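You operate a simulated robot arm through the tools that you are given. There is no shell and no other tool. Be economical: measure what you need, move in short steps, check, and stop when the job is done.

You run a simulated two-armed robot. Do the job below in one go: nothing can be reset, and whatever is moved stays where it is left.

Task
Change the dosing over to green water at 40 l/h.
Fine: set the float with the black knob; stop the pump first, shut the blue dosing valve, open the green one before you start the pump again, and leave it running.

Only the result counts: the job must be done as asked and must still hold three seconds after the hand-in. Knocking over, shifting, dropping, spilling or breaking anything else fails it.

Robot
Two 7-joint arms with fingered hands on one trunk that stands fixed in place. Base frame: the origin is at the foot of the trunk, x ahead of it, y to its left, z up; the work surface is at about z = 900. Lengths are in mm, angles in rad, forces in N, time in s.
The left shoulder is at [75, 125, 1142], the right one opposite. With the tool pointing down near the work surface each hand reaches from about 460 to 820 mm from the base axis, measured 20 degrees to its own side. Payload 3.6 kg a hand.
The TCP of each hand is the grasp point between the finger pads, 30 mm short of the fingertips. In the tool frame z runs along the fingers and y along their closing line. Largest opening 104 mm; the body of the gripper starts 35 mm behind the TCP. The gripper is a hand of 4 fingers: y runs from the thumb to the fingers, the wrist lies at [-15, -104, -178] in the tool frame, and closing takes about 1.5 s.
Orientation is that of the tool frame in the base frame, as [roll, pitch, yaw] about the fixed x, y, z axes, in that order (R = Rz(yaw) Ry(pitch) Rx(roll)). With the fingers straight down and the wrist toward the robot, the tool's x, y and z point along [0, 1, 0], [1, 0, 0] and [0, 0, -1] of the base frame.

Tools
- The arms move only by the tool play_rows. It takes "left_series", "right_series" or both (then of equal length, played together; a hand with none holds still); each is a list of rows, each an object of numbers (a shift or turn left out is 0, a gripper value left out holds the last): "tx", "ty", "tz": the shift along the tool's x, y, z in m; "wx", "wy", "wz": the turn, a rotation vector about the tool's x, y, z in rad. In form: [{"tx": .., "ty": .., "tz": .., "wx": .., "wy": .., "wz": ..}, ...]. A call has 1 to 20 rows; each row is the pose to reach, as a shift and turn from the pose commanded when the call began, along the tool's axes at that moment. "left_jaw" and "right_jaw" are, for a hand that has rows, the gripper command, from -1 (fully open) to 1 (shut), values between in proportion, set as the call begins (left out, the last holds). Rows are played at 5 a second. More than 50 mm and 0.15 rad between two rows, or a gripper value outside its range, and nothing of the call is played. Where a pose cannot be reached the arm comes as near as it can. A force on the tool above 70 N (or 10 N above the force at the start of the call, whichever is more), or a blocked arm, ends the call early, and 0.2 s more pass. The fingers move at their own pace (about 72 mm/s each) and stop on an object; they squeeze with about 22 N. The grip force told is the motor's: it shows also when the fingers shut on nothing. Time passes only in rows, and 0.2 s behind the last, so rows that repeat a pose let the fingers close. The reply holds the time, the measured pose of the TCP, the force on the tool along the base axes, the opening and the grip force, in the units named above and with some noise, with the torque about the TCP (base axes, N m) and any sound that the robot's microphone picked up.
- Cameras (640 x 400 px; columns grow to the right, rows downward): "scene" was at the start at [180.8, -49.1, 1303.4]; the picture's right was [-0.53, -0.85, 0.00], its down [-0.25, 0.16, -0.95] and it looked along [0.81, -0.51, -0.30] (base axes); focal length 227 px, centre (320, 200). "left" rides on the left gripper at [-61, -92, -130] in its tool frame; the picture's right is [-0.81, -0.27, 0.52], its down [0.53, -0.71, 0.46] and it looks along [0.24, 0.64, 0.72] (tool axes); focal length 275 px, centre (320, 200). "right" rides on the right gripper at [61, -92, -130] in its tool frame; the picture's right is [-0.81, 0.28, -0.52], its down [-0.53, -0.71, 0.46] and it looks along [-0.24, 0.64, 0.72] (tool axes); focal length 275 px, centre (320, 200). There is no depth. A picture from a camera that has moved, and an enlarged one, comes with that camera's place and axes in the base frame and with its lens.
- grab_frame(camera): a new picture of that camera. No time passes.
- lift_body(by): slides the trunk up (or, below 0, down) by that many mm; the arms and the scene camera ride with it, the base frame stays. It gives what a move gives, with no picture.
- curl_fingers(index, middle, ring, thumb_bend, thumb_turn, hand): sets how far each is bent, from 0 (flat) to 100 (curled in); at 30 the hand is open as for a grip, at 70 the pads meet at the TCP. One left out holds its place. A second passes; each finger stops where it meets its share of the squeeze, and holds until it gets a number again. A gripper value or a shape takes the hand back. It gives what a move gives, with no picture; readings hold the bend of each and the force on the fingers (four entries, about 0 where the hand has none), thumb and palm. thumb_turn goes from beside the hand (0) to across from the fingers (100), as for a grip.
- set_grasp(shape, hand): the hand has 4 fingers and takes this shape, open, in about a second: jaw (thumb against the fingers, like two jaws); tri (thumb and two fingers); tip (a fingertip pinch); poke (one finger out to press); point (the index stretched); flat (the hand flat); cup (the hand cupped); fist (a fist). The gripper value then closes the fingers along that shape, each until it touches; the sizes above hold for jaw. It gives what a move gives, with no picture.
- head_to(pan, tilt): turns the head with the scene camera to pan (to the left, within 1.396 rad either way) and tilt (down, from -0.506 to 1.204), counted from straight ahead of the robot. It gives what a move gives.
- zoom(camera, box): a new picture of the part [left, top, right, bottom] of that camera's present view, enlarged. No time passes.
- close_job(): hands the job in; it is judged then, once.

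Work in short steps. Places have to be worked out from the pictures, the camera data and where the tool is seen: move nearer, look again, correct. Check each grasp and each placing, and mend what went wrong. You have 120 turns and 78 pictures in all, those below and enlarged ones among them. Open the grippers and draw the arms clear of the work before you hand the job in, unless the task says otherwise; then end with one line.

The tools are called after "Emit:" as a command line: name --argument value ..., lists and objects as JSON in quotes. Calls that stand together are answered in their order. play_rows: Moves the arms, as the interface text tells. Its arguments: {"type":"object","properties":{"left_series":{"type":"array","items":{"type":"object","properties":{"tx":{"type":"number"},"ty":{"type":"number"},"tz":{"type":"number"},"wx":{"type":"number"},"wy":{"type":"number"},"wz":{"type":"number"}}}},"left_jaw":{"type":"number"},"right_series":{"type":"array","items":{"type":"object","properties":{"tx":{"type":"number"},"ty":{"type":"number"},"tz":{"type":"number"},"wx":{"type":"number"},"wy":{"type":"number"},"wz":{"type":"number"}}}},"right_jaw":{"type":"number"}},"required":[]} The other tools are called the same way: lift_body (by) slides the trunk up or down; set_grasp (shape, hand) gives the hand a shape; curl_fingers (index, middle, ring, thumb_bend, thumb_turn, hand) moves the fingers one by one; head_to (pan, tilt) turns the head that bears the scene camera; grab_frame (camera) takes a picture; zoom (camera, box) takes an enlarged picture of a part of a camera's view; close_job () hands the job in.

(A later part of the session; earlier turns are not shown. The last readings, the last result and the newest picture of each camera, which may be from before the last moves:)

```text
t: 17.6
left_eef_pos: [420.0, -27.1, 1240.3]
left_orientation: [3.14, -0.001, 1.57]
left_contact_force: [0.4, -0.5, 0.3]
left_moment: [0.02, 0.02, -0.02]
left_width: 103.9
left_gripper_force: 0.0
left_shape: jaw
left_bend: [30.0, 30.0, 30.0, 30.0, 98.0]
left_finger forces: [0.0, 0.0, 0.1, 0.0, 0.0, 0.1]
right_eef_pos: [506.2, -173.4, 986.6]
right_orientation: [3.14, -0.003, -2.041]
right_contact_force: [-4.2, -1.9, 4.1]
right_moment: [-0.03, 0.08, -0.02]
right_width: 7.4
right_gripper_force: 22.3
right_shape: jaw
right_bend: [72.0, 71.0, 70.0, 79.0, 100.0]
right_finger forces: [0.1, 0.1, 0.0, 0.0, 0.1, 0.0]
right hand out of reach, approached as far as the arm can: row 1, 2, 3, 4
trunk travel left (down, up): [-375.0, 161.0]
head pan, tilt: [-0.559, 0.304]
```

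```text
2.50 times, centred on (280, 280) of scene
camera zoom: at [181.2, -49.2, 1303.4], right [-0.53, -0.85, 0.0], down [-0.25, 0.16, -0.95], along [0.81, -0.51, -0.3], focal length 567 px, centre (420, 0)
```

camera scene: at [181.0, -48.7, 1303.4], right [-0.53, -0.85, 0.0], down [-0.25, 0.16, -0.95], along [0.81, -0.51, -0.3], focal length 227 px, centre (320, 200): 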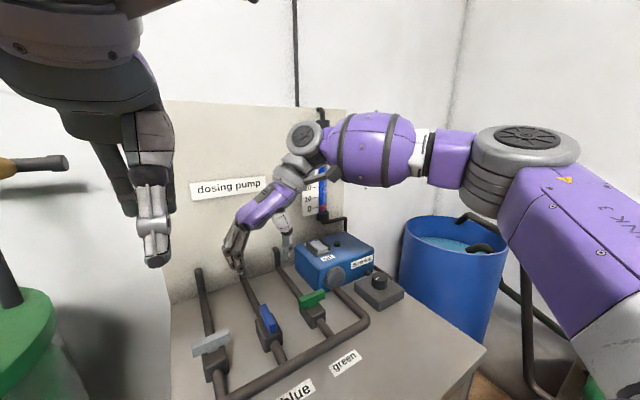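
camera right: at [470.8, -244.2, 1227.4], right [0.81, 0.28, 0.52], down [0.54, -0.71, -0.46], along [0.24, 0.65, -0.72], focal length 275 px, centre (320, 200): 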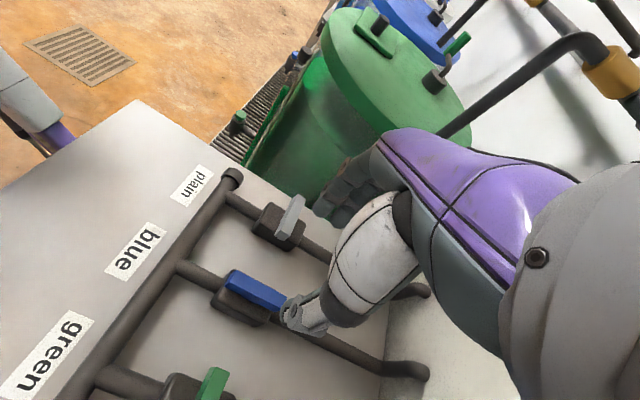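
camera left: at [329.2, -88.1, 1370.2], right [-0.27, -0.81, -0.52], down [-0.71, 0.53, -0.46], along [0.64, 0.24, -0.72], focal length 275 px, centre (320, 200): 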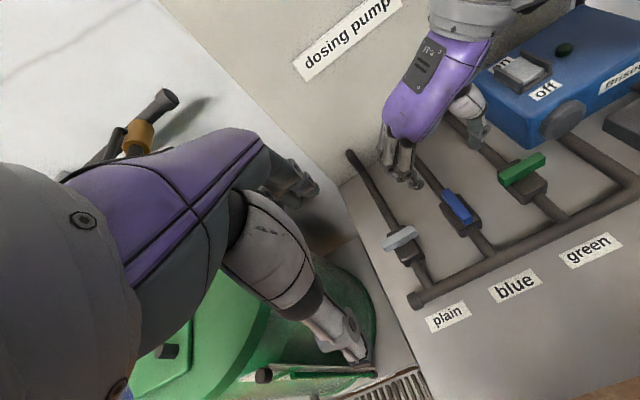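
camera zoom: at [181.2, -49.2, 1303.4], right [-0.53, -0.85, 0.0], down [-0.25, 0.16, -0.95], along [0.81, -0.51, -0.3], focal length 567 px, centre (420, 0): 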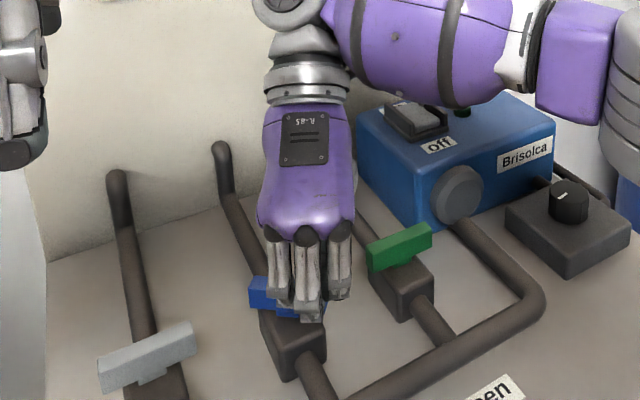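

Out of reach here: the hand slid off the handle. I lift, and look at the handle.

Emit:
play_rows --right_jaw -0.2 --right_series '[{"tz": -0.03, "wz": 0.1}, {"tz": -0.06, "wz": 0.2}, {"tz": -0.09, "wz": 0.33}, {"tz": -0.11, "wz": 0.47}, {"tz": -0.13, "wz": 0.6}]'

Emit:
zoom --camera "scene" --box '[200, 200, 360, 360]'

```text
t: 18.8
left_eef_pos: [418.6, -27.6, 1239.8]
left_orientation: [-3.141, -0.001, 1.57]
left_contact_force: [0.2, 0.6, 0.2]
left_moment: [0.0, 0.03, 0.0]
left_width: 103.5
left_gripper_force: 0.1
left_shape: jaw
left_bend: [30.0, 30.0, 30.0, 30.0, 98.0]
left_finger forces: [0.0, 0.0, 0.1, 0.1, 0.0, 0.0]
right_eef_pos: [508.2, -173.7, 1116.1]
right_orientation: [3.141, 0.0, -2.644]
right_contact_force: [0.3, -0.1, -0.7]
right_moment: [0.04, 0.0, 0.01]
right_width: 62.2
right_gripper_force: 0.0
right_shape: jaw
right_bend: [29.0, 41.0, 37.0, 65.0, 100.0]
right_finger forces: [0.0, 0.0, 0.1, 0.0, 0.0, 0.0]
trunk travel left (down, up): [-375.0, 161.0]
head pan, tilt: [-0.559, 0.304]
```

```text
2.50 times, centred on (280, 280) of scene
camera zoom: at [180.2, -49.1, 1303.5], right [-0.53, -0.85, 0.0], down [-0.25, 0.16, -0.95], along [0.81, -0.51, -0.3], focal length 567 px, centre (420, 0)
```

zoom: 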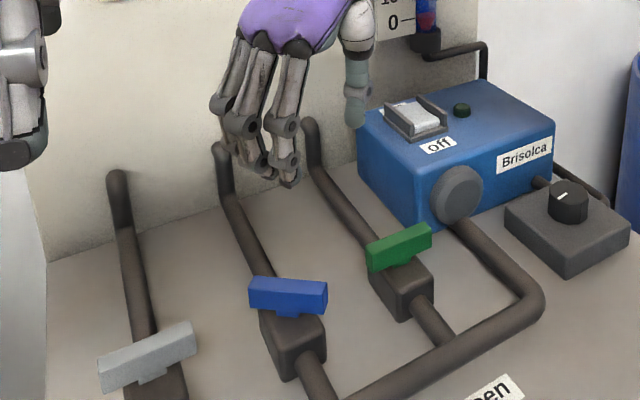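

The blue handle is now about 52° turned; about 38° remains. I move the left arm out of the way (+y) and re-orient the right hand to the wrist-toward-robot side for the remaining turn.

Emit:
play_rows --left_series '[{"tx": 0.045}, {"tx": 0.09}, {"tx": 0.135}, {"tx": 0.17}]'

Emit:
play_rows --right_series '[{"wz": 0.14, "tz": -0.01}, {"wz": 0.28, "tz": -0.02}, {"wz": 0.42, "tz": -0.02}, {"wz": 0.56, "tz": -0.02}, {"wz": 0.7, "tz": -0.02}, {"wz": 0.84, "tz": -0.02}, {"wz": 0.98, "tz": -0.02}, {"wz": 1.12, "tz": -0.02}, {"wz": 1.26, "tz": -0.02}, {"wz": 1.4, "tz": -0.02}, {"wz": 1.54, "tz": -0.02}, {"wz": 1.68, "tz": -0.02}, {"wz": 1.82, "tz": -0.02, "tx": -0.005}, {"wz": 1.96, "tz": -0.02, "tx": -0.01, "ty": 0.002}, {"wz": 2.1, "tz": -0.02, "tx": -0.015, "ty": 0.004}, {"wz": 2.24, "tz": -0.01, "tx": -0.02, "ty": 0.006}, {"wz": 2.38, "tz": -0.005, "tx": -0.025, "ty": 0.007}, {"wz": 2.52, "tz": 0.0, "tx": -0.03, "ty": 0.008}, {"wz": 2.66, "tz": 0.01, "tx": -0.032, "ty": 0.009}, {"wz": 2.73, "tz": 0.02, "tx": -0.032, "ty": 0.009}]'

Emit:
grab_frame --camera "scene"

Emit:
grab_frame --camera "right"

```text
t: 19.8
left_eef_pos: [421.7, 146.3, 1238.3]
left_orientation: [3.141, 0.0, 1.571]
left_contact_force: [-1.3, 0.5, 0.4]
left_moment: [-0.03, 0.01, -0.03]
left_width: 103.9
left_gripper_force: 0.0
left_shape: jaw
left_bend: [30.0, 30.0, 30.0, 30.0, 98.0]
left_finger forces: [0.0, 0.0, 0.1, 0.1, 0.1, 0.0]
right_eef_pos: [507.6, -174.1, 1116.8]
right_orientation: [3.14, 0.001, -2.64]
right_contact_force: [0.1, -0.1, -0.4]
right_moment: [0.0, 0.01, 0.0]
right_width: 62.2
right_gripper_force: 0.0
right_shape: jaw
right_bend: [29.0, 41.0, 37.0, 65.0, 100.0]
right_finger forces: [0.0, 0.1, 0.1, 0.0, 0.0, 0.0]
trunk travel left (down, up): [-375.0, 161.0]
head pan, tilt: [-0.559, 0.304]
```

```text
t: 24.0
left_eef_pos: [422.1, 145.4, 1239.0]
left_orientation: [-3.141, -0.001, 1.57]
left_contact_force: [-0.4, 0.2, -0.2]
left_moment: [-0.02, 0.03, -0.02]
left_width: 103.9
left_gripper_force: 0.2
left_shape: jaw
left_bend: [30.0, 30.0, 30.0, 30.0, 98.0]
left_finger forces: [0.0, 0.1, 0.0, 0.0, 0.1, 0.0]
right_eef_pos: [533.2, -149.4, 1097.5]
right_orientation: [-3.141, 0.0, 0.91]
right_contact_force: [-0.6, -0.3, 0.1]
right_moment: [0.03, -0.01, 0.01]
right_width: 62.4
right_gripper_force: 0.0
right_shape: jaw
right_bend: [29.0, 41.0, 37.0, 65.0, 100.0]
right_finger forces: [0.0, 0.0, 0.1, 0.0, 0.0, 0.0]
trunk travel left (down, up): [-375.0, 161.0]
head pan, tilt: [-0.559, 0.304]
```

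```text
40 pictures are left
camera scene: at [180.9, -49.1, 1303.4], right [-0.53, -0.85, 0.0], down [-0.25, 0.16, -0.95], along [0.81, -0.51, -0.3], focal length 227 px, centre (320, 200)
```

scene: 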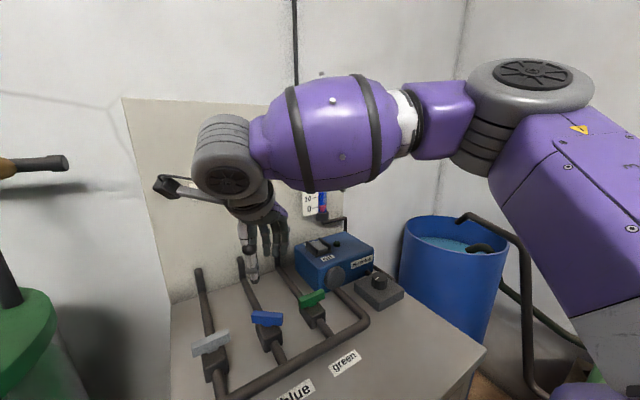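

```text
39 pictures are left
camera right: at [497.7, -45.0, 1227.6], right [-0.28, -0.81, 0.52], down [-0.89, 0.02, -0.46], along [0.36, -0.59, -0.72], focal length 275 px, centre (320, 200)
```

right: 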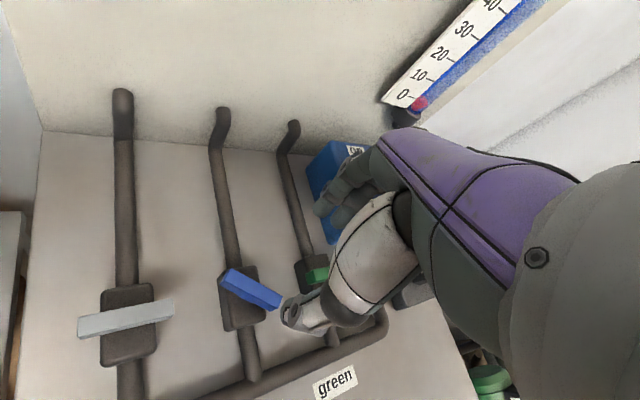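

Good: the jaws now face the blue handle (centre ≈ (534,-149)). I descend and close.

Emit:
play_rows --right_series '[{"tz": 0.04}, {"tz": 0.08}, {"tz": 0.105}, {"tz": 0.116}]'

Emit:
play_rows --right_jaw 1 --right_series '[{}, {}, {}, {}, {}, {}, {}]'

Emit:
zoom --camera "scene" --box '[200, 200, 360, 360]'

```text
t: 25.0
left_eef_pos: [421.9, 145.0, 1238.8]
left_orientation: [3.141, -0.001, 1.57]
left_contact_force: [0.9, 0.5, -0.4]
left_moment: [0.01, -0.02, 0.0]
left_width: 103.8
left_gripper_force: 0.0
left_shape: jaw
left_bend: [30.0, 30.0, 30.0, 30.0, 98.0]
left_finger forces: [0.1, 0.1, 0.0, 0.0, 0.0, 0.0]
right_eef_pos: [530.1, -148.8, 981.5]
right_orientation: [-3.141, -0.001, 0.911]
right_contact_force: [-0.7, 0.1, 0.1]
right_moment: [0.0, -0.01, 0.01]
right_width: 62.3
right_gripper_force: 0.1
right_shape: jaw
right_bend: [29.0, 41.0, 37.0, 65.0, 100.0]
right_finger forces: [0.0, 0.0, 0.1, 0.1, 0.0, 0.0]
trunk travel left (down, up): [-375.0, 161.0]
head pan, tilt: [-0.559, 0.304]
```

```text
t: 26.6
left_eef_pos: [422.4, 146.2, 1239.0]
left_orientation: [3.141, 0.0, 1.57]
left_contact_force: [-0.6, -0.2, -0.6]
left_moment: [-0.03, 0.03, 0.0]
left_width: 103.6
left_gripper_force: 0.1
left_shape: jaw
left_bend: [30.0, 30.0, 30.0, 30.0, 98.0]
left_finger forces: [0.1, 0.0, 0.0, 0.0, 0.0, 0.1]
right_eef_pos: [530.7, -148.2, 980.1]
right_orientation: [-3.14, 0.0, 0.913]
right_contact_force: [-0.8, -1.2, -3.0]
right_moment: [-0.03, 0.0, 0.0]
right_width: 9.3
right_gripper_force: 21.5
right_shape: jaw
right_bend: [73.0, 61.0, 61.0, 71.0, 100.0]
right_finger forces: [11.6, 5.4, 2.4, 0.1, 19.3, 0.0]
trunk travel left (down, up): [-375.0, 161.0]
head pan, tilt: [-0.559, 0.304]
```

```text
2.50 times, centred on (280, 280) of scene
camera zoom: at [180.8, -49.3, 1303.4], right [-0.53, -0.85, 0.0], down [-0.25, 0.16, -0.95], along [0.81, -0.51, -0.3], focal length 567 px, centre (420, 0)
```

zoom: 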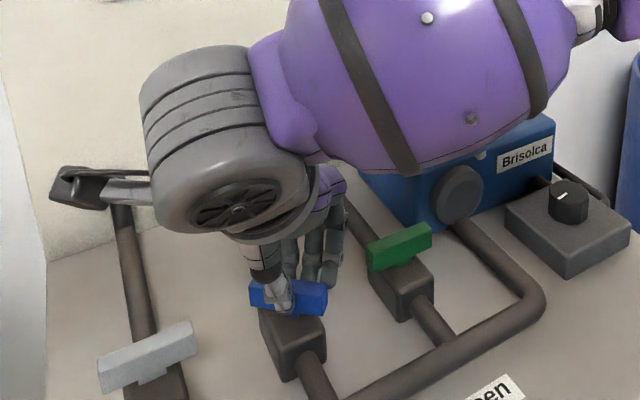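

Gripped. I turn counter-clockwise by about 0.75 rad, watching the torque.

Emit:
play_rows --right_series '[{"wz": -0.1}, {"wz": -0.2}, {"wz": -0.3}, {"wz": -0.4}, {"wz": -0.5}, {"wz": -0.6}, {"wz": -0.68}, {"wz": -0.75}]'

Emit:
zoom --camera "scene" --box '[200, 200, 360, 360]'

```text
t: 28.4
left_eef_pos: [420.3, 143.0, 1240.2]
left_orientation: [3.141, -0.001, 1.57]
left_contact_force: [-0.4, 0.2, 0.7]
left_moment: [0.01, 0.0, -0.01]
left_width: 103.7
left_gripper_force: 0.1
left_shape: jaw
left_bend: [30.0, 30.0, 30.0, 30.0, 98.0]
left_finger forces: [0.0, 0.0, 0.0, 0.0, 0.0, 0.1]
right_eef_pos: [531.6, -151.8, 982.1]
right_orientation: [-3.142, 0.002, 1.663]
right_contact_force: [-6.7, -12.0, -9.6]
right_moment: [-0.25, 0.17, -0.09]
right_width: 8.4
right_gripper_force: 21.7
right_shape: jaw
right_bend: [73.0, 62.0, 66.0, 70.0, 100.0]
right_finger forces: [10.7, 3.7, 2.8, 0.0, 22.7, 0.0]
trunk travel left (down, up): [-375.0, 161.0]
head pan, tilt: [-0.559, 0.304]
```

```text
2.50 times, centred on (280, 280) of scene
camera zoom: at [180.7, -50.9, 1303.4], right [-0.53, -0.85, 0.0], down [-0.25, 0.16, -0.95], along [0.81, -0.51, -0.3], focal length 567 px, centre (420, 0)
```

zoom: 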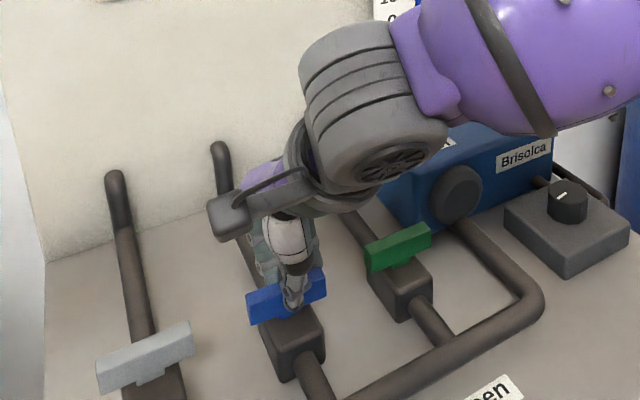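

Blue now looks parallel to the other closed handles. I nudge slightly further to seat it, then release and lift.

Emit:
play_rows --right_series '[{"wz": -0.07}, {"wz": -0.14}, {"wz": -0.14}]'

Emit:
play_rows --right_jaw -0.2 --right_series '[{}, {}, {}, {}, {}, {"tz": -0.03}, {"tz": -0.06}, {"tz": -0.1}]'

Emit:
zoom --camera "scene" --box '[200, 200, 360, 360]'

Emit:
grab_frame --camera "right"

```text
t: 29.2
left_eef_pos: [421.4, 143.6, 1239.3]
left_orientation: [-3.141, -0.002, 1.571]
left_contact_force: [0.1, 0.1, 0.7]
left_moment: [-0.02, 0.01, 0.01]
left_width: 103.3
left_gripper_force: 0.0
left_shape: jaw
left_bend: [30.0, 30.0, 30.0, 30.0, 98.0]
left_finger forces: [0.0, 0.1, 0.0, 0.0, 0.0, 0.0]
right_eef_pos: [533.1, -151.9, 981.3]
right_orientation: [-3.14, 0.002, 1.801]
right_contact_force: [-6.7, -13.9, -10.9]
right_moment: [-0.29, 0.18, -0.14]
right_width: 8.4
right_gripper_force: 22.2
right_shape: jaw
right_bend: [73.0, 63.0, 71.0, 70.0, 100.0]
right_finger forces: [11.7, 3.1, 0.9, 0.0, 22.9, 0.1]
trunk travel left (down, up): [-375.0, 161.0]
head pan, tilt: [-0.559, 0.304]
```

```text
t: 31.0
left_eef_pos: [421.3, 146.2, 1238.6]
left_orientation: [-3.141, -0.001, 1.571]
left_contact_force: [-0.4, 0.8, -1.2]
left_moment: [0.02, -0.03, 0.02]
left_width: 103.9
left_gripper_force: 0.1
left_shape: jaw
left_bend: [30.0, 30.0, 30.0, 30.0, 98.0]
left_finger forces: [0.1, 0.1, 0.0, 0.0, 0.0, 0.1]
right_eef_pos: [531.6, -146.4, 1082.0]
right_orientation: [3.14, 0.0, 1.804]
right_contact_force: [0.0, 0.8, -0.6]
right_moment: [0.01, -0.05, -0.02]
right_width: 61.7
right_gripper_force: 0.0
right_shape: jaw
right_bend: [29.0, 41.0, 37.0, 65.0, 100.0]
right_finger forces: [0.1, 0.1, 0.0, 0.1, 0.0, 0.0]
trunk travel left (down, up): [-375.0, 161.0]
head pan, tilt: [-0.559, 0.304]
```

```text
2.50 times, centred on (280, 280) of scene
camera zoom: at [180.0, -48.8, 1303.6], right [-0.53, -0.85, 0.0], down [-0.25, 0.16, -0.95], along [0.81, -0.51, -0.3], focal length 567 px, centre (420, 0)
```

zoom: 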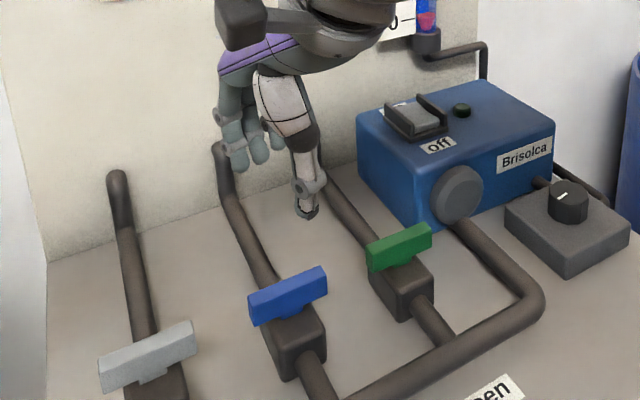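

```text
35 pictures are left
camera right: at [428.0, -107.1, 1212.9], right [0.45, -0.73, 0.52], down [-0.57, -0.68, -0.46], along [0.68, -0.09, -0.72], focal length 275 px, centre (320, 200)
```

right: 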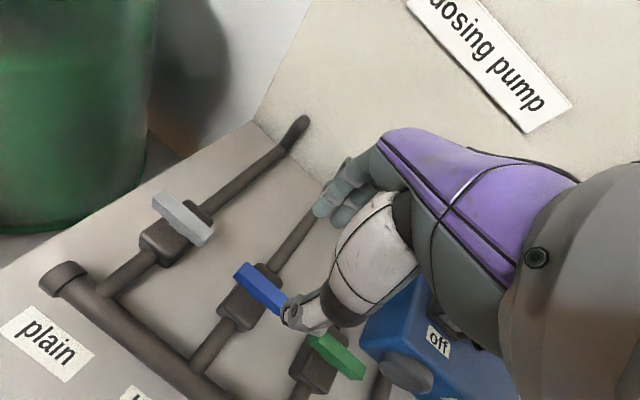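

Blue is shut, seated at its stop, turning counter-clockwise to close — so green should open clockwise. I move over the green handle with default orientation.

Emit:
play_rows --right_series '[{"tx": -0.034, "ty": -0.008, "wz": 0.08}, {"tx": -0.068, "ty": -0.016, "wz": 0.16}, {"tx": -0.1, "ty": -0.024, "wz": 0.233}, {"tx": -0.1, "ty": -0.024, "tz": 0.03, "wz": 0.233}]'

Emit:
zoom --camera "scene" --box '[220, 180, 400, 340]'

Emit:
grab_frame --camera "right"

```text
t: 32.0
left_eef_pos: [422.9, 145.7, 1239.2]
left_orientation: [-3.14, -0.001, 1.57]
left_contact_force: [-0.2, 0.2, 0.0]
left_moment: [-0.01, 0.03, -0.04]
left_width: 103.8
left_gripper_force: 0.1
left_shape: jaw
left_bend: [30.0, 30.0, 30.0, 30.0, 98.0]
left_finger forces: [0.1, 0.0, 0.1, 0.0, 0.0, 0.1]
right_eef_pos: [532.2, -252.0, 1051.1]
right_orientation: [-3.141, 0.001, 1.568]
right_contact_force: [-0.5, 0.0, 0.9]
right_moment: [-0.01, 0.0, 0.0]
right_width: 62.0
right_gripper_force: 0.1
right_shape: jaw
right_bend: [29.0, 41.0, 37.0, 65.0, 100.0]
right_finger forces: [0.0, 0.1, 0.1, 0.0, 0.0, 0.1]
trunk travel left (down, up): [-375.0, 161.0]
head pan, tilt: [-0.559, 0.304]
```

```text
2.50 times, centred on (310, 260) of scene
camera zoom: at [181.4, -49.0, 1303.3], right [-0.53, -0.85, 0.0], down [-0.25, 0.16, -0.95], along [0.81, -0.51, -0.3], focal length 567 px, centre (345, 50)
```

zoom: 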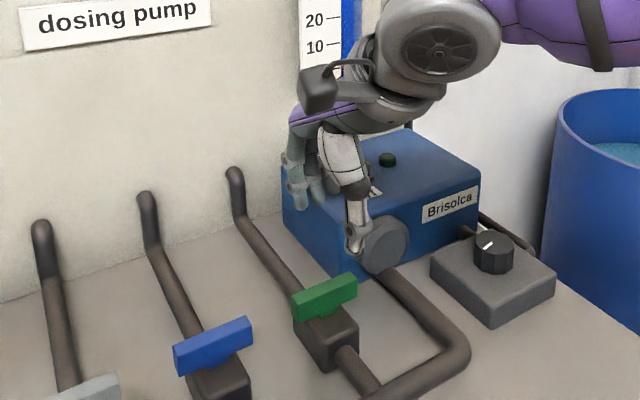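

```text
33 pictures are left
camera right: at [440.2, -190.5, 1182.0], right [0.27, -0.81, 0.52], down [-0.71, -0.53, -0.46], along [0.64, -0.25, -0.72], focal length 275 px, centre (320, 200)
```

right: 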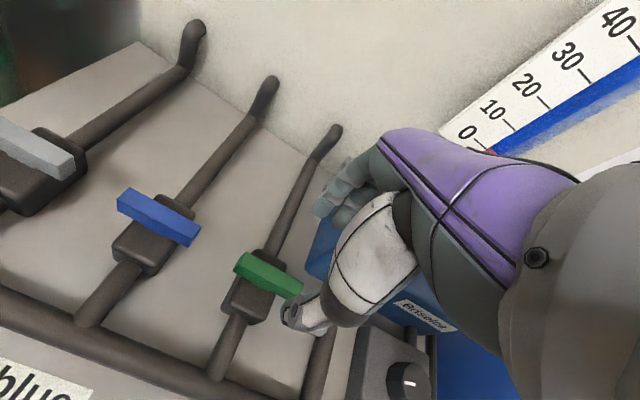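

Handle centre ≈ (532,-248). I shift 3 mm left, descend to z 981 and close.

Emit:
play_rows --right_series '[{"tx": 0.003, "tz": 0.035}, {"tx": 0.003, "tz": 0.06}, {"tx": 0.003, "tz": 0.07}]'

Emit:
play_rows --right_jaw 1 --right_series '[{}, {}, {}, {}, {}, {}, {}]'

Emit:
play_rows --right_series '[{"wz": 0.1}, {"wz": 0.2}, {"wz": 0.3}, {"wz": 0.4}]'

Emit:
zoom --camera "scene" --box '[220, 180, 400, 340]'

```text
t: 32.8
left_eef_pos: [422.7, 144.8, 1238.8]
left_orientation: [-3.141, 0.0, 1.571]
left_contact_force: [-0.4, -0.5, 0.1]
left_moment: [-0.02, 0.02, 0.0]
left_width: 103.6
left_gripper_force: 0.1
left_shape: jaw
left_bend: [30.0, 30.0, 30.0, 30.0, 98.0]
left_finger forces: [0.0, 0.0, 0.0, 0.0, 0.0, 0.0]
right_eef_pos: [531.4, -249.7, 982.9]
right_orientation: [3.142, 0.0, 1.57]
right_contact_force: [-0.6, 0.1, -0.6]
right_moment: [0.0, -0.01, 0.01]
right_width: 62.2
right_gripper_force: 0.1
right_shape: jaw
right_bend: [29.0, 41.0, 37.0, 65.0, 100.0]
right_finger forces: [0.1, 0.0, 0.1, 0.0, 0.1, 0.0]
trunk travel left (down, up): [-375.0, 161.0]
head pan, tilt: [-0.559, 0.304]
```

```text
t: 34.4
left_eef_pos: [422.6, 144.5, 1238.9]
left_orientation: [3.141, 0.0, 1.57]
left_contact_force: [-0.6, -0.8, -0.4]
left_moment: [0.01, -0.01, 0.01]
left_width: 103.7
left_gripper_force: 0.2
left_shape: jaw
left_bend: [30.0, 30.0, 30.0, 30.0, 98.0]
left_finger forces: [0.0, 0.0, 0.0, 0.0, 0.1, 0.1]
right_eef_pos: [530.4, -247.4, 982.6]
right_orientation: [3.14, 0.0, 1.569]
right_contact_force: [-0.1, -1.2, -3.0]
right_moment: [0.02, 0.02, 0.02]
right_width: 9.2
right_gripper_force: 22.4
right_shape: jaw
right_bend: [73.0, 61.0, 60.0, 71.0, 100.0]
right_finger forces: [11.5, 5.4, 2.4, 0.1, 19.5, 0.0]
trunk travel left (down, up): [-375.0, 161.0]
head pan, tilt: [-0.559, 0.304]
```

```text
t: 35.4
left_eef_pos: [423.9, 146.0, 1239.3]
left_orientation: [-3.141, 0.0, 1.57]
left_contact_force: [0.3, 0.3, -0.6]
left_moment: [-0.03, 0.0, -0.02]
left_width: 103.9
left_gripper_force: 0.1
left_shape: jaw
left_bend: [30.0, 30.0, 30.0, 30.0, 98.0]
left_finger forces: [0.0, 0.0, 0.0, 0.0, 0.1, 0.0]
right_eef_pos: [531.7, -248.2, 982.7]
right_orientation: [-3.141, -0.001, 1.168]
right_contact_force: [-3.6, 3.5, -4.8]
right_moment: [0.13, 0.07, 0.06]
right_width: 9.1
right_gripper_force: 21.8
right_shape: jaw
right_bend: [73.0, 61.0, 62.0, 71.0, 100.0]
right_finger forces: [10.6, 4.5, 2.3, 0.1, 22.3, 0.1]
trunk travel left (down, up): [-375.0, 161.0]
head pan, tilt: [-0.559, 0.304]
```

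```text
2.50 times, centred on (310, 260) of scene
camera zoom: at [180.6, -48.5, 1303.4], right [-0.53, -0.85, 0.0], down [-0.25, 0.16, -0.95], along [0.81, -0.51, -0.3], focal length 567 px, centre (345, 50)
```

zoom: 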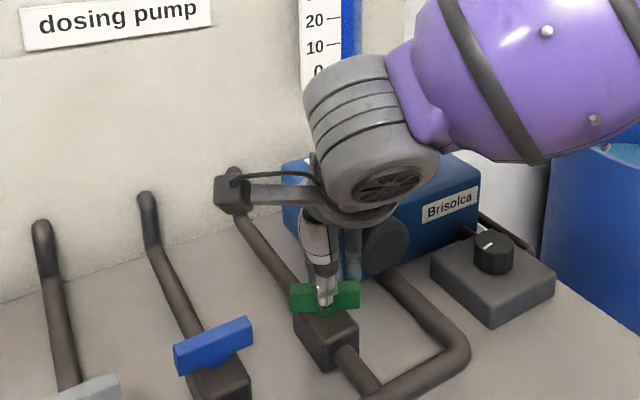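

Green is turning freely clockwise. I go on in steps.

Emit:
play_rows --right_series '[{"wz": 0.1}, {"wz": 0.2}, {"wz": 0.3}, {"wz": 0.4}]'

```text
t: 36.4
left_eef_pos: [422.6, 145.7, 1239.2]
left_orientation: [-3.141, 0.002, 1.571]
left_contact_force: [0.3, -1.1, 0.0]
left_moment: [-0.02, -0.01, 0.0]
left_width: 103.9
left_gripper_force: 0.0
left_shape: jaw
left_bend: [30.0, 30.0, 30.0, 30.0, 98.0]
left_finger forces: [0.0, 0.0, 0.0, 0.1, 0.0, 0.0]
right_eef_pos: [531.8, -249.0, 982.5]
right_orientation: [3.141, 0.0, 0.768]
right_contact_force: [0.8, 8.4, -4.9]
right_moment: [0.22, -0.04, 0.11]
right_width: 8.7
right_gripper_force: 21.6
right_shape: jaw
right_bend: [73.0, 62.0, 65.0, 71.0, 100.0]
right_finger forces: [10.8, 3.5, 2.1, 0.0, 22.8, 0.0]
trunk travel left (down, up): [-375.0, 161.0]
head pan, tilt: [-0.559, 0.304]
```

Emit:
play_rows --right_series '[{"wz": 0.1}, {"wz": 0.2}, {"wz": 0.3}, {"wz": 0.4}]'

Emit:
zoom --camera "scene" --box '[220, 180, 400, 340]'

```text
t: 37.4
left_eef_pos: [422.7, 146.2, 1238.8]
left_orientation: [3.14, 0.003, 1.571]
left_contact_force: [0.4, -0.7, -0.6]
left_moment: [0.0, 0.02, 0.01]
left_width: 103.6
left_gripper_force: 0.1
left_shape: jaw
left_bend: [30.0, 30.0, 30.0, 30.0, 98.0]
left_finger forces: [0.1, 0.0, 0.0, 0.0, 0.1, 0.1]
right_eef_pos: [534.1, -247.7, 982.9]
right_orientation: [3.141, -0.001, 0.368]
right_contact_force: [3.1, 8.3, -0.2]
right_moment: [0.21, -0.04, 0.07]
right_width: 8.7
right_gripper_force: 22.3
right_shape: jaw
right_bend: [73.0, 62.0, 66.0, 71.0, 100.0]
right_finger forces: [10.9, 3.5, 2.1, 0.1, 24.1, 0.0]
trunk travel left (down, up): [-375.0, 161.0]
head pan, tilt: [-0.559, 0.304]
```

```text
2.50 times, centred on (310, 260) of scene
camera zoom: at [181.1, -48.0, 1303.4], right [-0.53, -0.85, 0.0], down [-0.25, 0.16, -0.95], along [0.81, -0.51, -0.3], focal length 567 px, centre (345, 50)
```

zoom: 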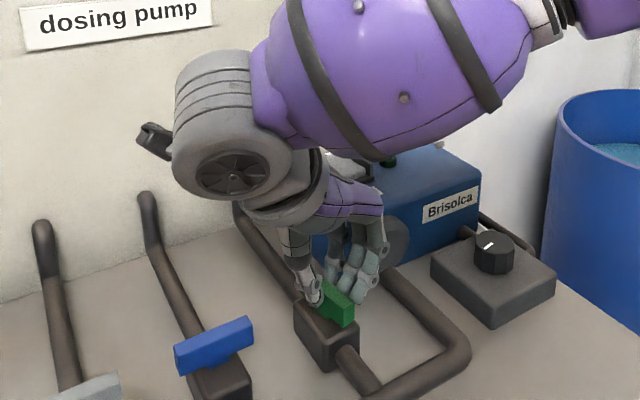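

Following well, still in reach. I finish the turn, with a small overshoot to seat it.

Emit:
play_rows --right_series '[{"wz": 0.1}, {"wz": 0.2}, {"wz": 0.3}, {"wz": 0.4}]'

Emit:
zoom --camera "scene" --box '[220, 180, 400, 340]'

```text
t: 38.4
left_eef_pos: [422.6, 146.2, 1238.6]
left_orientation: [-3.14, 0.002, 1.57]
left_contact_force: [0.1, 0.4, -0.1]
left_moment: [0.03, 0.05, -0.03]
left_width: 103.5
left_gripper_force: 0.1
left_shape: jaw
left_bend: [30.0, 30.0, 30.0, 30.0, 98.0]
left_finger forces: [0.0, 0.0, 0.0, 0.0, 0.0, 0.0]
right_eef_pos: [534.3, -248.3, 982.6]
right_orientation: [-3.141, -0.002, -0.031]
right_contact_force: [11.6, 7.2, 4.9]
right_moment: [0.18, -0.22, 0.24]
right_width: 9.1
right_gripper_force: 21.9
right_shape: jaw
right_bend: [73.0, 62.0, 61.0, 71.0, 100.0]
right_finger forces: [9.2, 5.8, 4.0, 0.0, 25.8, 0.0]
trunk travel left (down, up): [-375.0, 161.0]
head pan, tilt: [-0.559, 0.304]
```

```text
2.50 times, centred on (310, 260) of scene
camera zoom: at [181.9, -48.0, 1303.3], right [-0.53, -0.85, 0.0], down [-0.25, 0.16, -0.95], along [0.81, -0.51, -0.3], focal length 567 px, centre (345, 50)
```

zoom: 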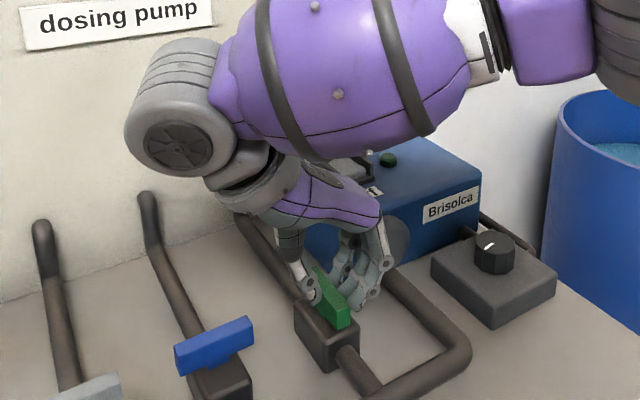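

Torque is rising, near the stop; a touch more, then release and lift away.

Emit:
play_rows --right_series '[{"wz": 0.06}, {"wz": 0.12}, {"wz": 0.12}]'

Emit:
play_rows --right_jaw -0.2 --right_series '[{"wz": -0.06}, {"wz": -0.12}, {"wz": -0.12}, {"wz": -0.12}, {"wz": -0.12}, {"wz": -0.12, "tz": -0.03}, {"wz": -0.12, "tz": -0.07}, {"wz": -0.12, "tz": -0.115}]'

Emit:
grab_frame --camera "right"

Emit:
zoom --camera "scene" --box '[220, 180, 400, 340]'

```text
t: 39.2
left_eef_pos: [424.5, 145.8, 1239.0]
left_orientation: [-3.141, 0.001, 1.571]
left_contact_force: [0.1, 0.4, 0.0]
left_moment: [-0.04, -0.02, 0.01]
left_width: 104.0
left_gripper_force: 0.0
left_shape: jaw
left_bend: [30.0, 30.0, 30.0, 30.0, 98.0]
left_finger forces: [0.0, 0.0, 0.0, 0.0, 0.0, 0.1]
right_eef_pos: [534.1, -248.4, 980.6]
right_orientation: [-3.14, -0.001, -0.151]
right_contact_force: [18.4, 6.4, 6.2]
right_moment: [0.18, -0.39, 0.34]
right_width: 9.2
right_gripper_force: 21.6
right_shape: jaw
right_bend: [73.0, 61.0, 58.0, 71.0, 100.0]
right_finger forces: [8.9, 7.4, 3.9, 0.0, 26.7, 0.0]
trunk travel left (down, up): [-375.0, 161.0]
head pan, tilt: [-0.559, 0.304]
```

```text
t: 41.0
left_eef_pos: [421.0, 145.8, 1238.9]
left_orientation: [3.141, 0.001, 1.57]
left_contact_force: [0.6, -0.3, -0.1]
left_moment: [0.0, -0.04, 0.0]
left_width: 103.8
left_gripper_force: 0.0
left_shape: jaw
left_bend: [30.0, 30.0, 30.0, 30.0, 98.0]
left_finger forces: [0.0, 0.0, 0.0, 0.0, 0.0, 0.0]
right_eef_pos: [532.9, -250.1, 1098.2]
right_orientation: [-3.141, -0.001, -0.031]
right_contact_force: [0.1, 0.1, 1.5]
right_moment: [-0.01, -0.02, 0.02]
right_width: 61.9
right_gripper_force: 0.0
right_shape: jaw
right_bend: [29.0, 41.0, 37.0, 65.0, 100.0]
right_finger forces: [0.1, 0.0, 0.0, 0.0, 0.1, 0.0]
trunk travel left (down, up): [-375.0, 161.0]
head pan, tilt: [-0.559, 0.304]
```

```text
29 pictures are left
camera right: at [596.8, -160.3, 1228.4], right [-0.82, -0.25, 0.52], down [-0.51, 0.73, -0.46], along [-0.26, -0.64, -0.72], focal length 275 px, centre (320, 200)
```

right: 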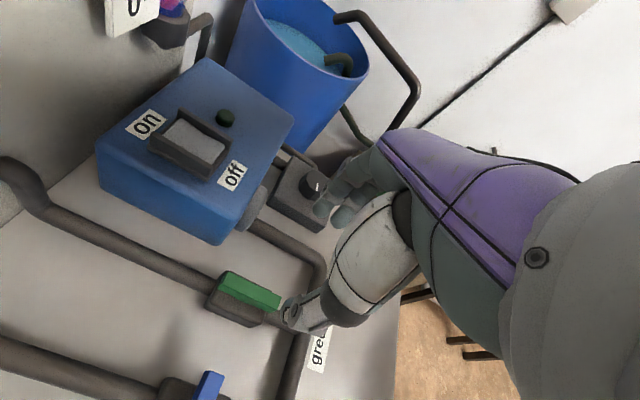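

```text
2.50 times, centred on (310, 260) of scene
camera zoom: at [180.2, -49.0, 1303.5], right [-0.53, -0.85, 0.0], down [-0.25, 0.16, -0.95], along [0.81, -0.51, -0.3], focal length 567 px, centre (345, 50)
```

zoom: 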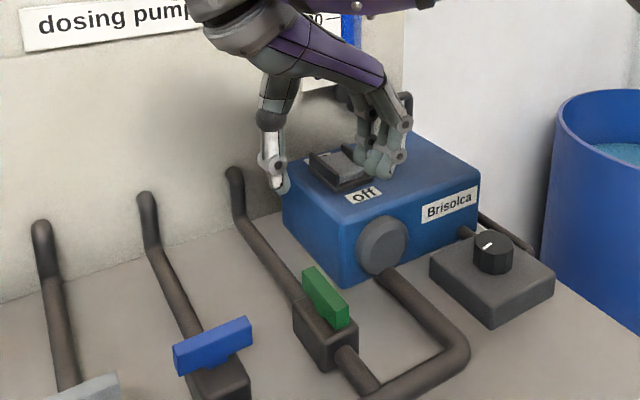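

Green is open, blue shut. Now I turn the hand back to the default orientation and remake the one-finger poker for the "on" side.

Emit:
play_rows --right_series '[{"wz": -0.145}, {"wz": -0.29}, {"wz": -0.435}, {"wz": -0.58}, {"wz": -0.725}, {"wz": -0.87}, {"wz": -1.015}, {"wz": -1.16}, {"wz": -1.305}, {"wz": -1.45}, {"wz": -1.6}]'

Emit:
set_grasp --hand "right" --shape "poke"

Emit:
curl_fingers --hand "right" --index 60 --middle 100 --ring 100 --thumb_bend 100

Emit:
play_rows --right_series '[{"ty": 0.02, "tx": -0.03}, {"ty": 0.04, "tx": -0.065}, {"ty": 0.06, "tx": -0.098}, {"ty": 0.094, "tx": -0.098}, {"ty": 0.094, "tx": -0.098, "tz": 0.035}]'

Emit:
zoom --camera "right" --box '[200, 60, 440, 290]'

Emit:
zoom --camera "scene" --box '[290, 160, 390, 280]'

```text
t: 43.4
left_eef_pos: [421.8, 145.4, 1240.0]
left_orientation: [-3.141, -0.001, 1.571]
left_contact_force: [0.5, 0.3, -0.6]
left_moment: [-0.03, -0.02, 0.03]
left_width: 103.5
left_gripper_force: 0.0
left_shape: jaw
left_bend: [30.0, 30.0, 30.0, 30.0, 98.0]
left_finger forces: [0.0, 0.1, 0.0, 0.0, 0.1, 0.0]
right_eef_pos: [531.7, -249.3, 1097.3]
right_orientation: [3.14, 0.001, 1.572]
right_contact_force: [-0.2, -0.1, -0.6]
right_moment: [0.01, -0.05, 0.0]
right_width: 62.2
right_gripper_force: 0.0
right_shape: jaw
right_bend: [29.0, 41.0, 37.0, 65.0, 100.0]
right_finger forces: [0.1, 0.0, 0.0, 0.0, 0.1, 0.0]
trunk travel left (down, up): [-375.0, 161.0]
head pan, tilt: [-0.559, 0.304]
```

```text
t: 44.3
left_eef_pos: [421.3, 145.2, 1240.3]
left_orientation: [-3.14, 0.001, 1.572]
left_contact_force: [0.5, 0.3, 0.2]
left_moment: [-0.02, -0.02, 0.0]
left_width: 103.9
left_gripper_force: 0.1
left_shape: jaw
left_bend: [30.0, 30.0, 30.0, 30.0, 98.0]
left_finger forces: [0.0, 0.0, 0.1, 0.0, 0.1, 0.0]
right_eef_pos: [532.7, -248.0, 1096.9]
right_orientation: [-3.14, 0.0, 1.569]
right_contact_force: [1.1, -0.2, -0.7]
right_moment: [0.0, -0.02, -0.03]
right_width: 0.0
right_gripper_force: 0.0
right_shape: poke
right_bend: [70.0, 70.0, 99.0, 100.0, 100.0]
right_finger forces: [0.0, 0.0, 0.0, 0.0, 0.0, 0.0]
trunk travel left (down, up): [-375.0, 161.0]
head pan, tilt: [-0.559, 0.304]
```

```text
t: 45.3
left_eef_pos: [422.2, 145.1, 1239.3]
left_orientation: [-3.14, 0.0, 1.57]
left_contact_force: [0.2, 0.0, -0.5]
left_moment: [0.01, -0.01, 0.02]
left_width: 103.8
left_gripper_force: 0.0
left_shape: jaw
left_bend: [30.0, 30.0, 30.0, 30.0, 98.0]
left_finger forces: [0.0, 0.0, 0.1, 0.1, 0.0, 0.0]
right_eef_pos: [532.0, -249.1, 1097.4]
right_orientation: [3.141, -0.001, 1.568]
right_contact_force: [0.0, 0.2, 0.5]
right_moment: [0.02, -0.01, -0.01]
right_width: 24.7
right_gripper_force: 0.0
right_shape: fingers
right_bend: [33.0, 100.0, 100.0, 100.0, 100.0]
right_finger forces: [0.1, 0.1, 0.1, 0.0, 0.0, 0.1]
trunk travel left (down, up): [-375.0, 161.0]
head pan, tilt: [-0.559, 0.304]
```

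```text
t: 46.5
left_eef_pos: [421.3, 143.6, 1240.5]
left_orientation: [3.141, 0.0, 1.57]
left_contact_force: [0.3, -0.7, 0.8]
left_moment: [0.0, 0.02, -0.04]
left_width: 103.8
left_gripper_force: 0.0
left_shape: jaw
left_bend: [30.0, 30.0, 30.0, 30.0, 98.0]
left_finger forces: [0.1, 0.0, 0.1, 0.1, 0.0, 0.0]
right_eef_pos: [621.1, -346.6, 1063.8]
right_orientation: [-3.14, -0.002, 1.571]
right_contact_force: [0.6, 0.0, -0.1]
right_moment: [-0.02, 0.03, 0.01]
right_width: 24.4
right_gripper_force: 0.0
right_shape: fingers
right_bend: [33.0, 100.0, 100.0, 100.0, 100.0]
right_finger forces: [0.0, 0.0, 0.1, 0.0, 0.0, 0.0]
trunk travel left (down, up): [-375.0, 161.0]
head pan, tilt: [-0.559, 0.304]
```

```text
1.74 times, centred on (320, 175) of right
camera zoom: at [530.2, -284.7, 1193.6], right [0.27, -0.81, 0.52], down [-0.71, -0.53, -0.46], along [0.64, -0.24, -0.72], focal length 479 px, centre (320, 244)
```

zoom: 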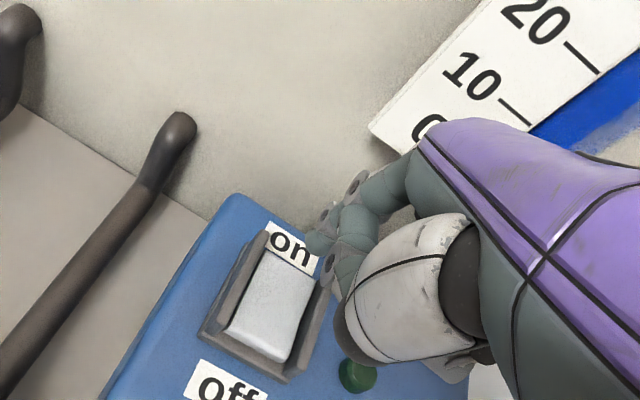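

```text
3.33 times, centred on (340, 220) of scene
camera zoom: at [180.3, -50.0, 1303.4], right [-0.53, -0.85, 0.0], down [-0.25, 0.16, -0.95], along [0.81, -0.51, -0.3], focal length 756 px, centre (253, 133)
```

zoom: 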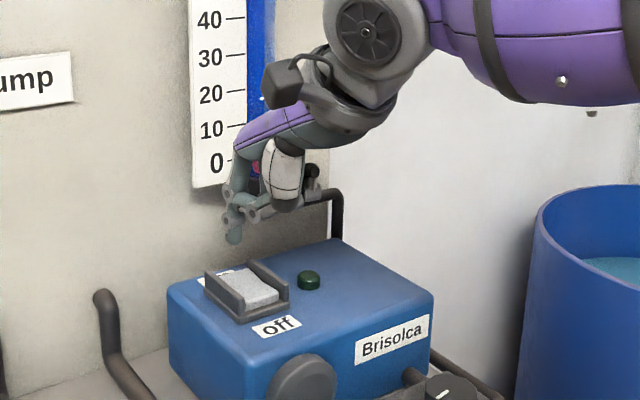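

The tip hangs over the "on" end, slightly close to its edge; I go back 4 mm and press down in steps.

Emit:
play_rows --right_series '[{"ty": -0.004, "tz": 0.012}, {"ty": -0.004, "tz": 0.022}, {"ty": -0.004, "tz": 0.026}, {"ty": -0.004, "tz": 0.029}, {"ty": -0.004, "tz": 0.032}]'

Emit:
zoom --camera "scene" --box '[290, 160, 390, 280]'

```text
t: 47.7
left_eef_pos: [421.8, 145.3, 1238.4]
left_orientation: [3.142, -0.001, 1.57]
left_contact_force: [0.2, -0.3, -0.4]
left_moment: [0.01, 0.02, 0.0]
left_width: 103.7
left_gripper_force: 0.0
left_shape: jaw
left_bend: [30.0, 30.0, 30.0, 30.0, 98.0]
left_finger forces: [0.0, 0.0, 0.0, 0.0, 0.0, 0.1]
right_eef_pos: [621.8, -347.2, 1028.9]
right_orientation: [3.141, 0.0, 1.57]
right_contact_force: [-0.6, 0.6, 0.8]
right_moment: [-0.04, -0.01, 0.01]
right_width: 24.2
right_gripper_force: 0.3
right_shape: fingers
right_bend: [33.0, 100.0, 100.0, 100.0, 100.0]
right_finger forces: [0.5, 0.1, 0.0, 0.1, 0.0, 0.0]
trunk travel left (down, up): [-375.0, 161.0]
head pan, tilt: [-0.559, 0.304]
```

```text
3.33 times, centred on (340, 220) of scene
camera zoom: at [180.7, -49.1, 1303.4], right [-0.53, -0.85, 0.0], down [-0.25, 0.16, -0.95], along [0.81, -0.51, -0.3], focal length 756 px, centre (253, 133)
```

zoom: 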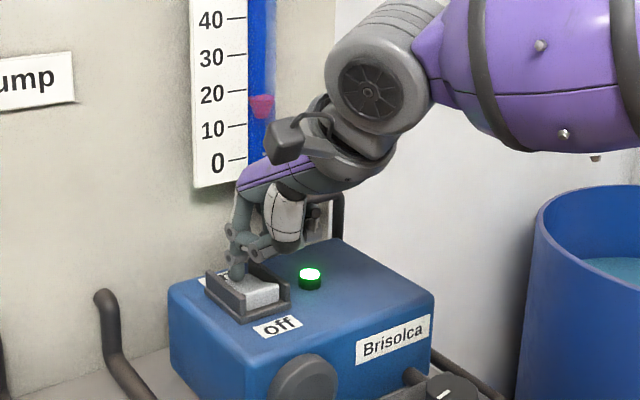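

LED is lit, float is rising. I lift off, switch to jaw, and go above the black knob.

Emit:
play_rows --right_series '[{"tz": -0.03}, {"tz": -0.06}, {"tz": -0.06, "ty": -0.045, "tx": -0.02}, {"tz": -0.06, "ty": -0.085, "tx": -0.05}, {"tz": -0.05, "ty": -0.112, "tx": -0.077}]'

Emit:
set_grasp --hand "right" --shape "jaw"

Emit:
play_rows --right_jaw -0.3 --right_series '[{}, {}, {}, {}]'

Emit:
zoom --camera "scene" --box '[270, 100, 440, 320]'

Emit:
grab_frame --camera "right"

```text
t: 48.9
left_eef_pos: [421.2, 145.0, 1240.0]
left_orientation: [-3.141, 0.0, 1.57]
left_contact_force: [0.2, -0.3, 0.7]
left_moment: [0.0, -0.01, 0.03]
left_width: 103.6
left_gripper_force: 0.0
left_shape: jaw
left_bend: [30.0, 30.0, 30.0, 30.0, 98.0]
left_finger forces: [0.0, 0.0, 0.0, 0.1, 0.0, 0.0]
right_eef_pos: [507.6, -423.2, 1078.6]
right_orientation: [3.14, 0.0, 1.573]
right_contact_force: [-1.4, 0.7, 0.0]
right_moment: [0.02, -0.03, -0.01]
right_width: 24.4
right_gripper_force: 0.0
right_shape: fingers
right_bend: [33.0, 100.0, 100.0, 100.0, 100.0]
right_finger forces: [0.0, 0.0, 0.0, 0.1, 0.1, 0.0]
trunk travel left (down, up): [-375.0, 161.0]
head pan, tilt: [-0.559, 0.304]
```

```text
t: 49.8
left_eef_pos: [422.7, 144.5, 1239.0]
left_orientation: [3.142, 0.001, 1.571]
left_contact_force: [0.0, -0.3, 0.1]
left_moment: [-0.04, 0.0, -0.01]
left_width: 103.5
left_gripper_force: 0.0
left_shape: jaw
left_bend: [30.0, 30.0, 30.0, 30.0, 98.0]
left_finger forces: [0.0, 0.0, 0.1, 0.0, 0.0, 0.1]
right_eef_pos: [507.9, -421.9, 1078.3]
right_orientation: [3.14, -0.001, 1.569]
right_contact_force: [-0.1, 0.5, -0.1]
right_moment: [0.0, 0.0, 0.0]
right_width: 103.5
right_gripper_force: 0.1
right_shape: jaw
right_bend: [30.0, 30.0, 30.0, 30.0, 98.0]
right_finger forces: [0.0, 0.0, 0.0, 0.1, 0.0, 0.0]
trunk travel left (down, up): [-375.0, 161.0]
head pan, tilt: [-0.559, 0.304]
```

```text
t: 50.8
left_eef_pos: [421.2, 145.1, 1239.2]
left_orientation: [-3.14, 0.0, 1.57]
left_contact_force: [0.2, 0.5, -0.1]
left_moment: [-0.01, 0.01, -0.01]
left_width: 103.6
left_gripper_force: 0.0
left_shape: jaw
left_bend: [30.0, 30.0, 30.0, 30.0, 98.0]
left_finger forces: [0.0, 0.0, 0.1, 0.0, 0.0, 0.0]
right_eef_pos: [506.7, -420.7, 1077.9]
right_orientation: [3.141, 0.0, 1.57]
right_contact_force: [0.3, 0.7, -0.9]
right_moment: [0.02, 0.0, -0.04]
right_width: 67.9
right_gripper_force: 0.1
right_shape: jaw
right_bend: [28.0, 39.0, 35.0, 62.0, 100.0]
right_finger forces: [0.0, 0.0, 0.1, 0.1, 0.0, 0.0]
trunk travel left (down, up): [-375.0, 161.0]
head pan, tilt: [-0.559, 0.304]
```

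```text
1.82 times, centred on (355, 210) of scene
camera zoom: at [180.7, -49.1, 1303.4], right [-0.53, -0.85, 0.0], down [-0.25, 0.16, -0.95], along [0.81, -0.51, -0.3], focal length 412 px, centre (256, 182)
```

zoom: 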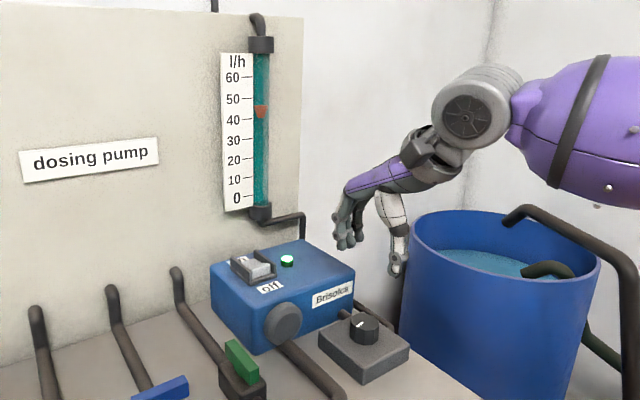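

```text
23 pictures are left
camera right: at [416.0, -359.5, 1209.2], right [0.27, -0.81, 0.52], down [-0.71, -0.53, -0.46], along [0.64, -0.24, -0.72], focal length 275 px, centre (320, 200)
```

right: 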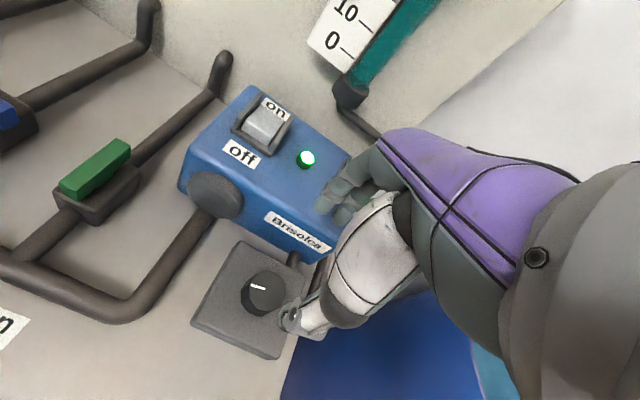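

Green water is flowing; float at about 44. Knob centre ≈ (511,-421,955); I correct by 4 mm, descend to TCP z ≈ 970 and look.

Emit:
play_rows --right_series '[{"ty": 0.004, "tz": 0.04}, {"ty": 0.004, "tz": 0.08}, {"ty": 0.004, "tz": 0.1}, {"ty": 0.004, "tz": 0.108}]'

Emit:
zoom --camera "scene" --box '[320, 200, 440, 320]'

```text
t: 51.8
left_eef_pos: [422.0, 145.3, 1239.5]
left_orientation: [-3.141, 0.001, 1.572]
left_contact_force: [0.2, -0.2, -0.4]
left_moment: [0.0, 0.02, 0.0]
left_width: 104.0
left_gripper_force: 0.1
left_shape: jaw
left_bend: [30.0, 30.0, 30.0, 30.0, 98.0]
left_finger forces: [0.0, 0.1, 0.1, 0.0, 0.0, 0.0]
right_eef_pos: [512.4, -423.9, 969.5]
right_orientation: [3.141, 0.0, 1.57]
right_contact_force: [-0.9, -0.1, 1.0]
right_moment: [-0.01, 0.0, 0.0]
right_width: 68.1
right_gripper_force: 0.0
right_shape: jaw
right_bend: [28.0, 39.0, 35.0, 62.0, 100.0]
right_finger forces: [0.0, 0.0, 0.1, 0.1, 0.0, 0.0]
trunk travel left (down, up): [-375.0, 161.0]
head pan, tilt: [-0.559, 0.304]
```

```text
3.33 times, centred on (380, 260) of scene
camera zoom: at [180.7, -49.2, 1303.4], right [-0.53, -0.85, 0.0], down [-0.25, 0.16, -0.95], along [0.81, -0.51, -0.3], focal length 756 px, centre (120, 0)
```

zoom: 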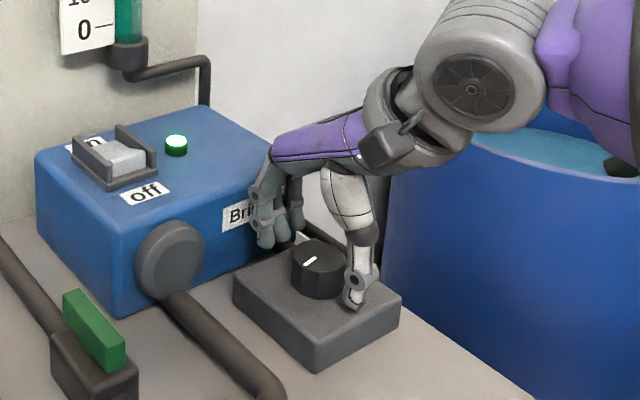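

Fingers straddle the knob without touching the box. I close.

Emit:
play_rows --right_jaw 1 --right_series '[{}, {}, {}, {}, {}, {}]'

Emit:
zoom --camera "scene" --box '[280, 110, 400, 310]'

```text
t: 53.2
left_eef_pos: [421.8, 145.6, 1238.6]
left_orientation: [3.14, -0.001, 1.571]
left_contact_force: [0.6, 0.4, 0.1]
left_moment: [-0.01, 0.02, -0.01]
left_width: 103.7
left_gripper_force: 0.1
left_shape: jaw
left_bend: [30.0, 30.0, 30.0, 30.0, 98.0]
left_finger forces: [0.0, 0.1, 0.0, 0.0, 0.0, 0.1]
right_eef_pos: [512.3, -425.1, 969.5]
right_orientation: [3.14, -0.001, 1.569]
right_contact_force: [-3.0, 1.4, -2.6]
right_moment: [0.01, 0.06, -0.06]
right_width: 31.4
right_gripper_force: 21.9
right_shape: jaw
right_bend: [74.0, 55.0, 61.0, 74.0, 100.0]
right_finger forces: [9.9, 6.5, 0.0, 0.0, 19.2, 0.0]
trunk travel left (down, up): [-375.0, 161.0]
head pan, tilt: [-0.559, 0.304]
```

```text
2.00 times, centred on (340, 210) of scene
camera zoom: at [180.6, -49.0, 1303.4], right [-0.53, -0.85, 0.0], down [-0.25, 0.16, -0.95], along [0.81, -0.51, -0.3], focal length 454 px, centre (280, 180)
```

zoom: 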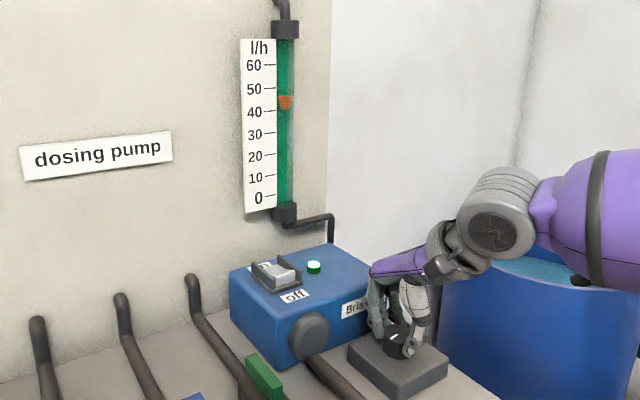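

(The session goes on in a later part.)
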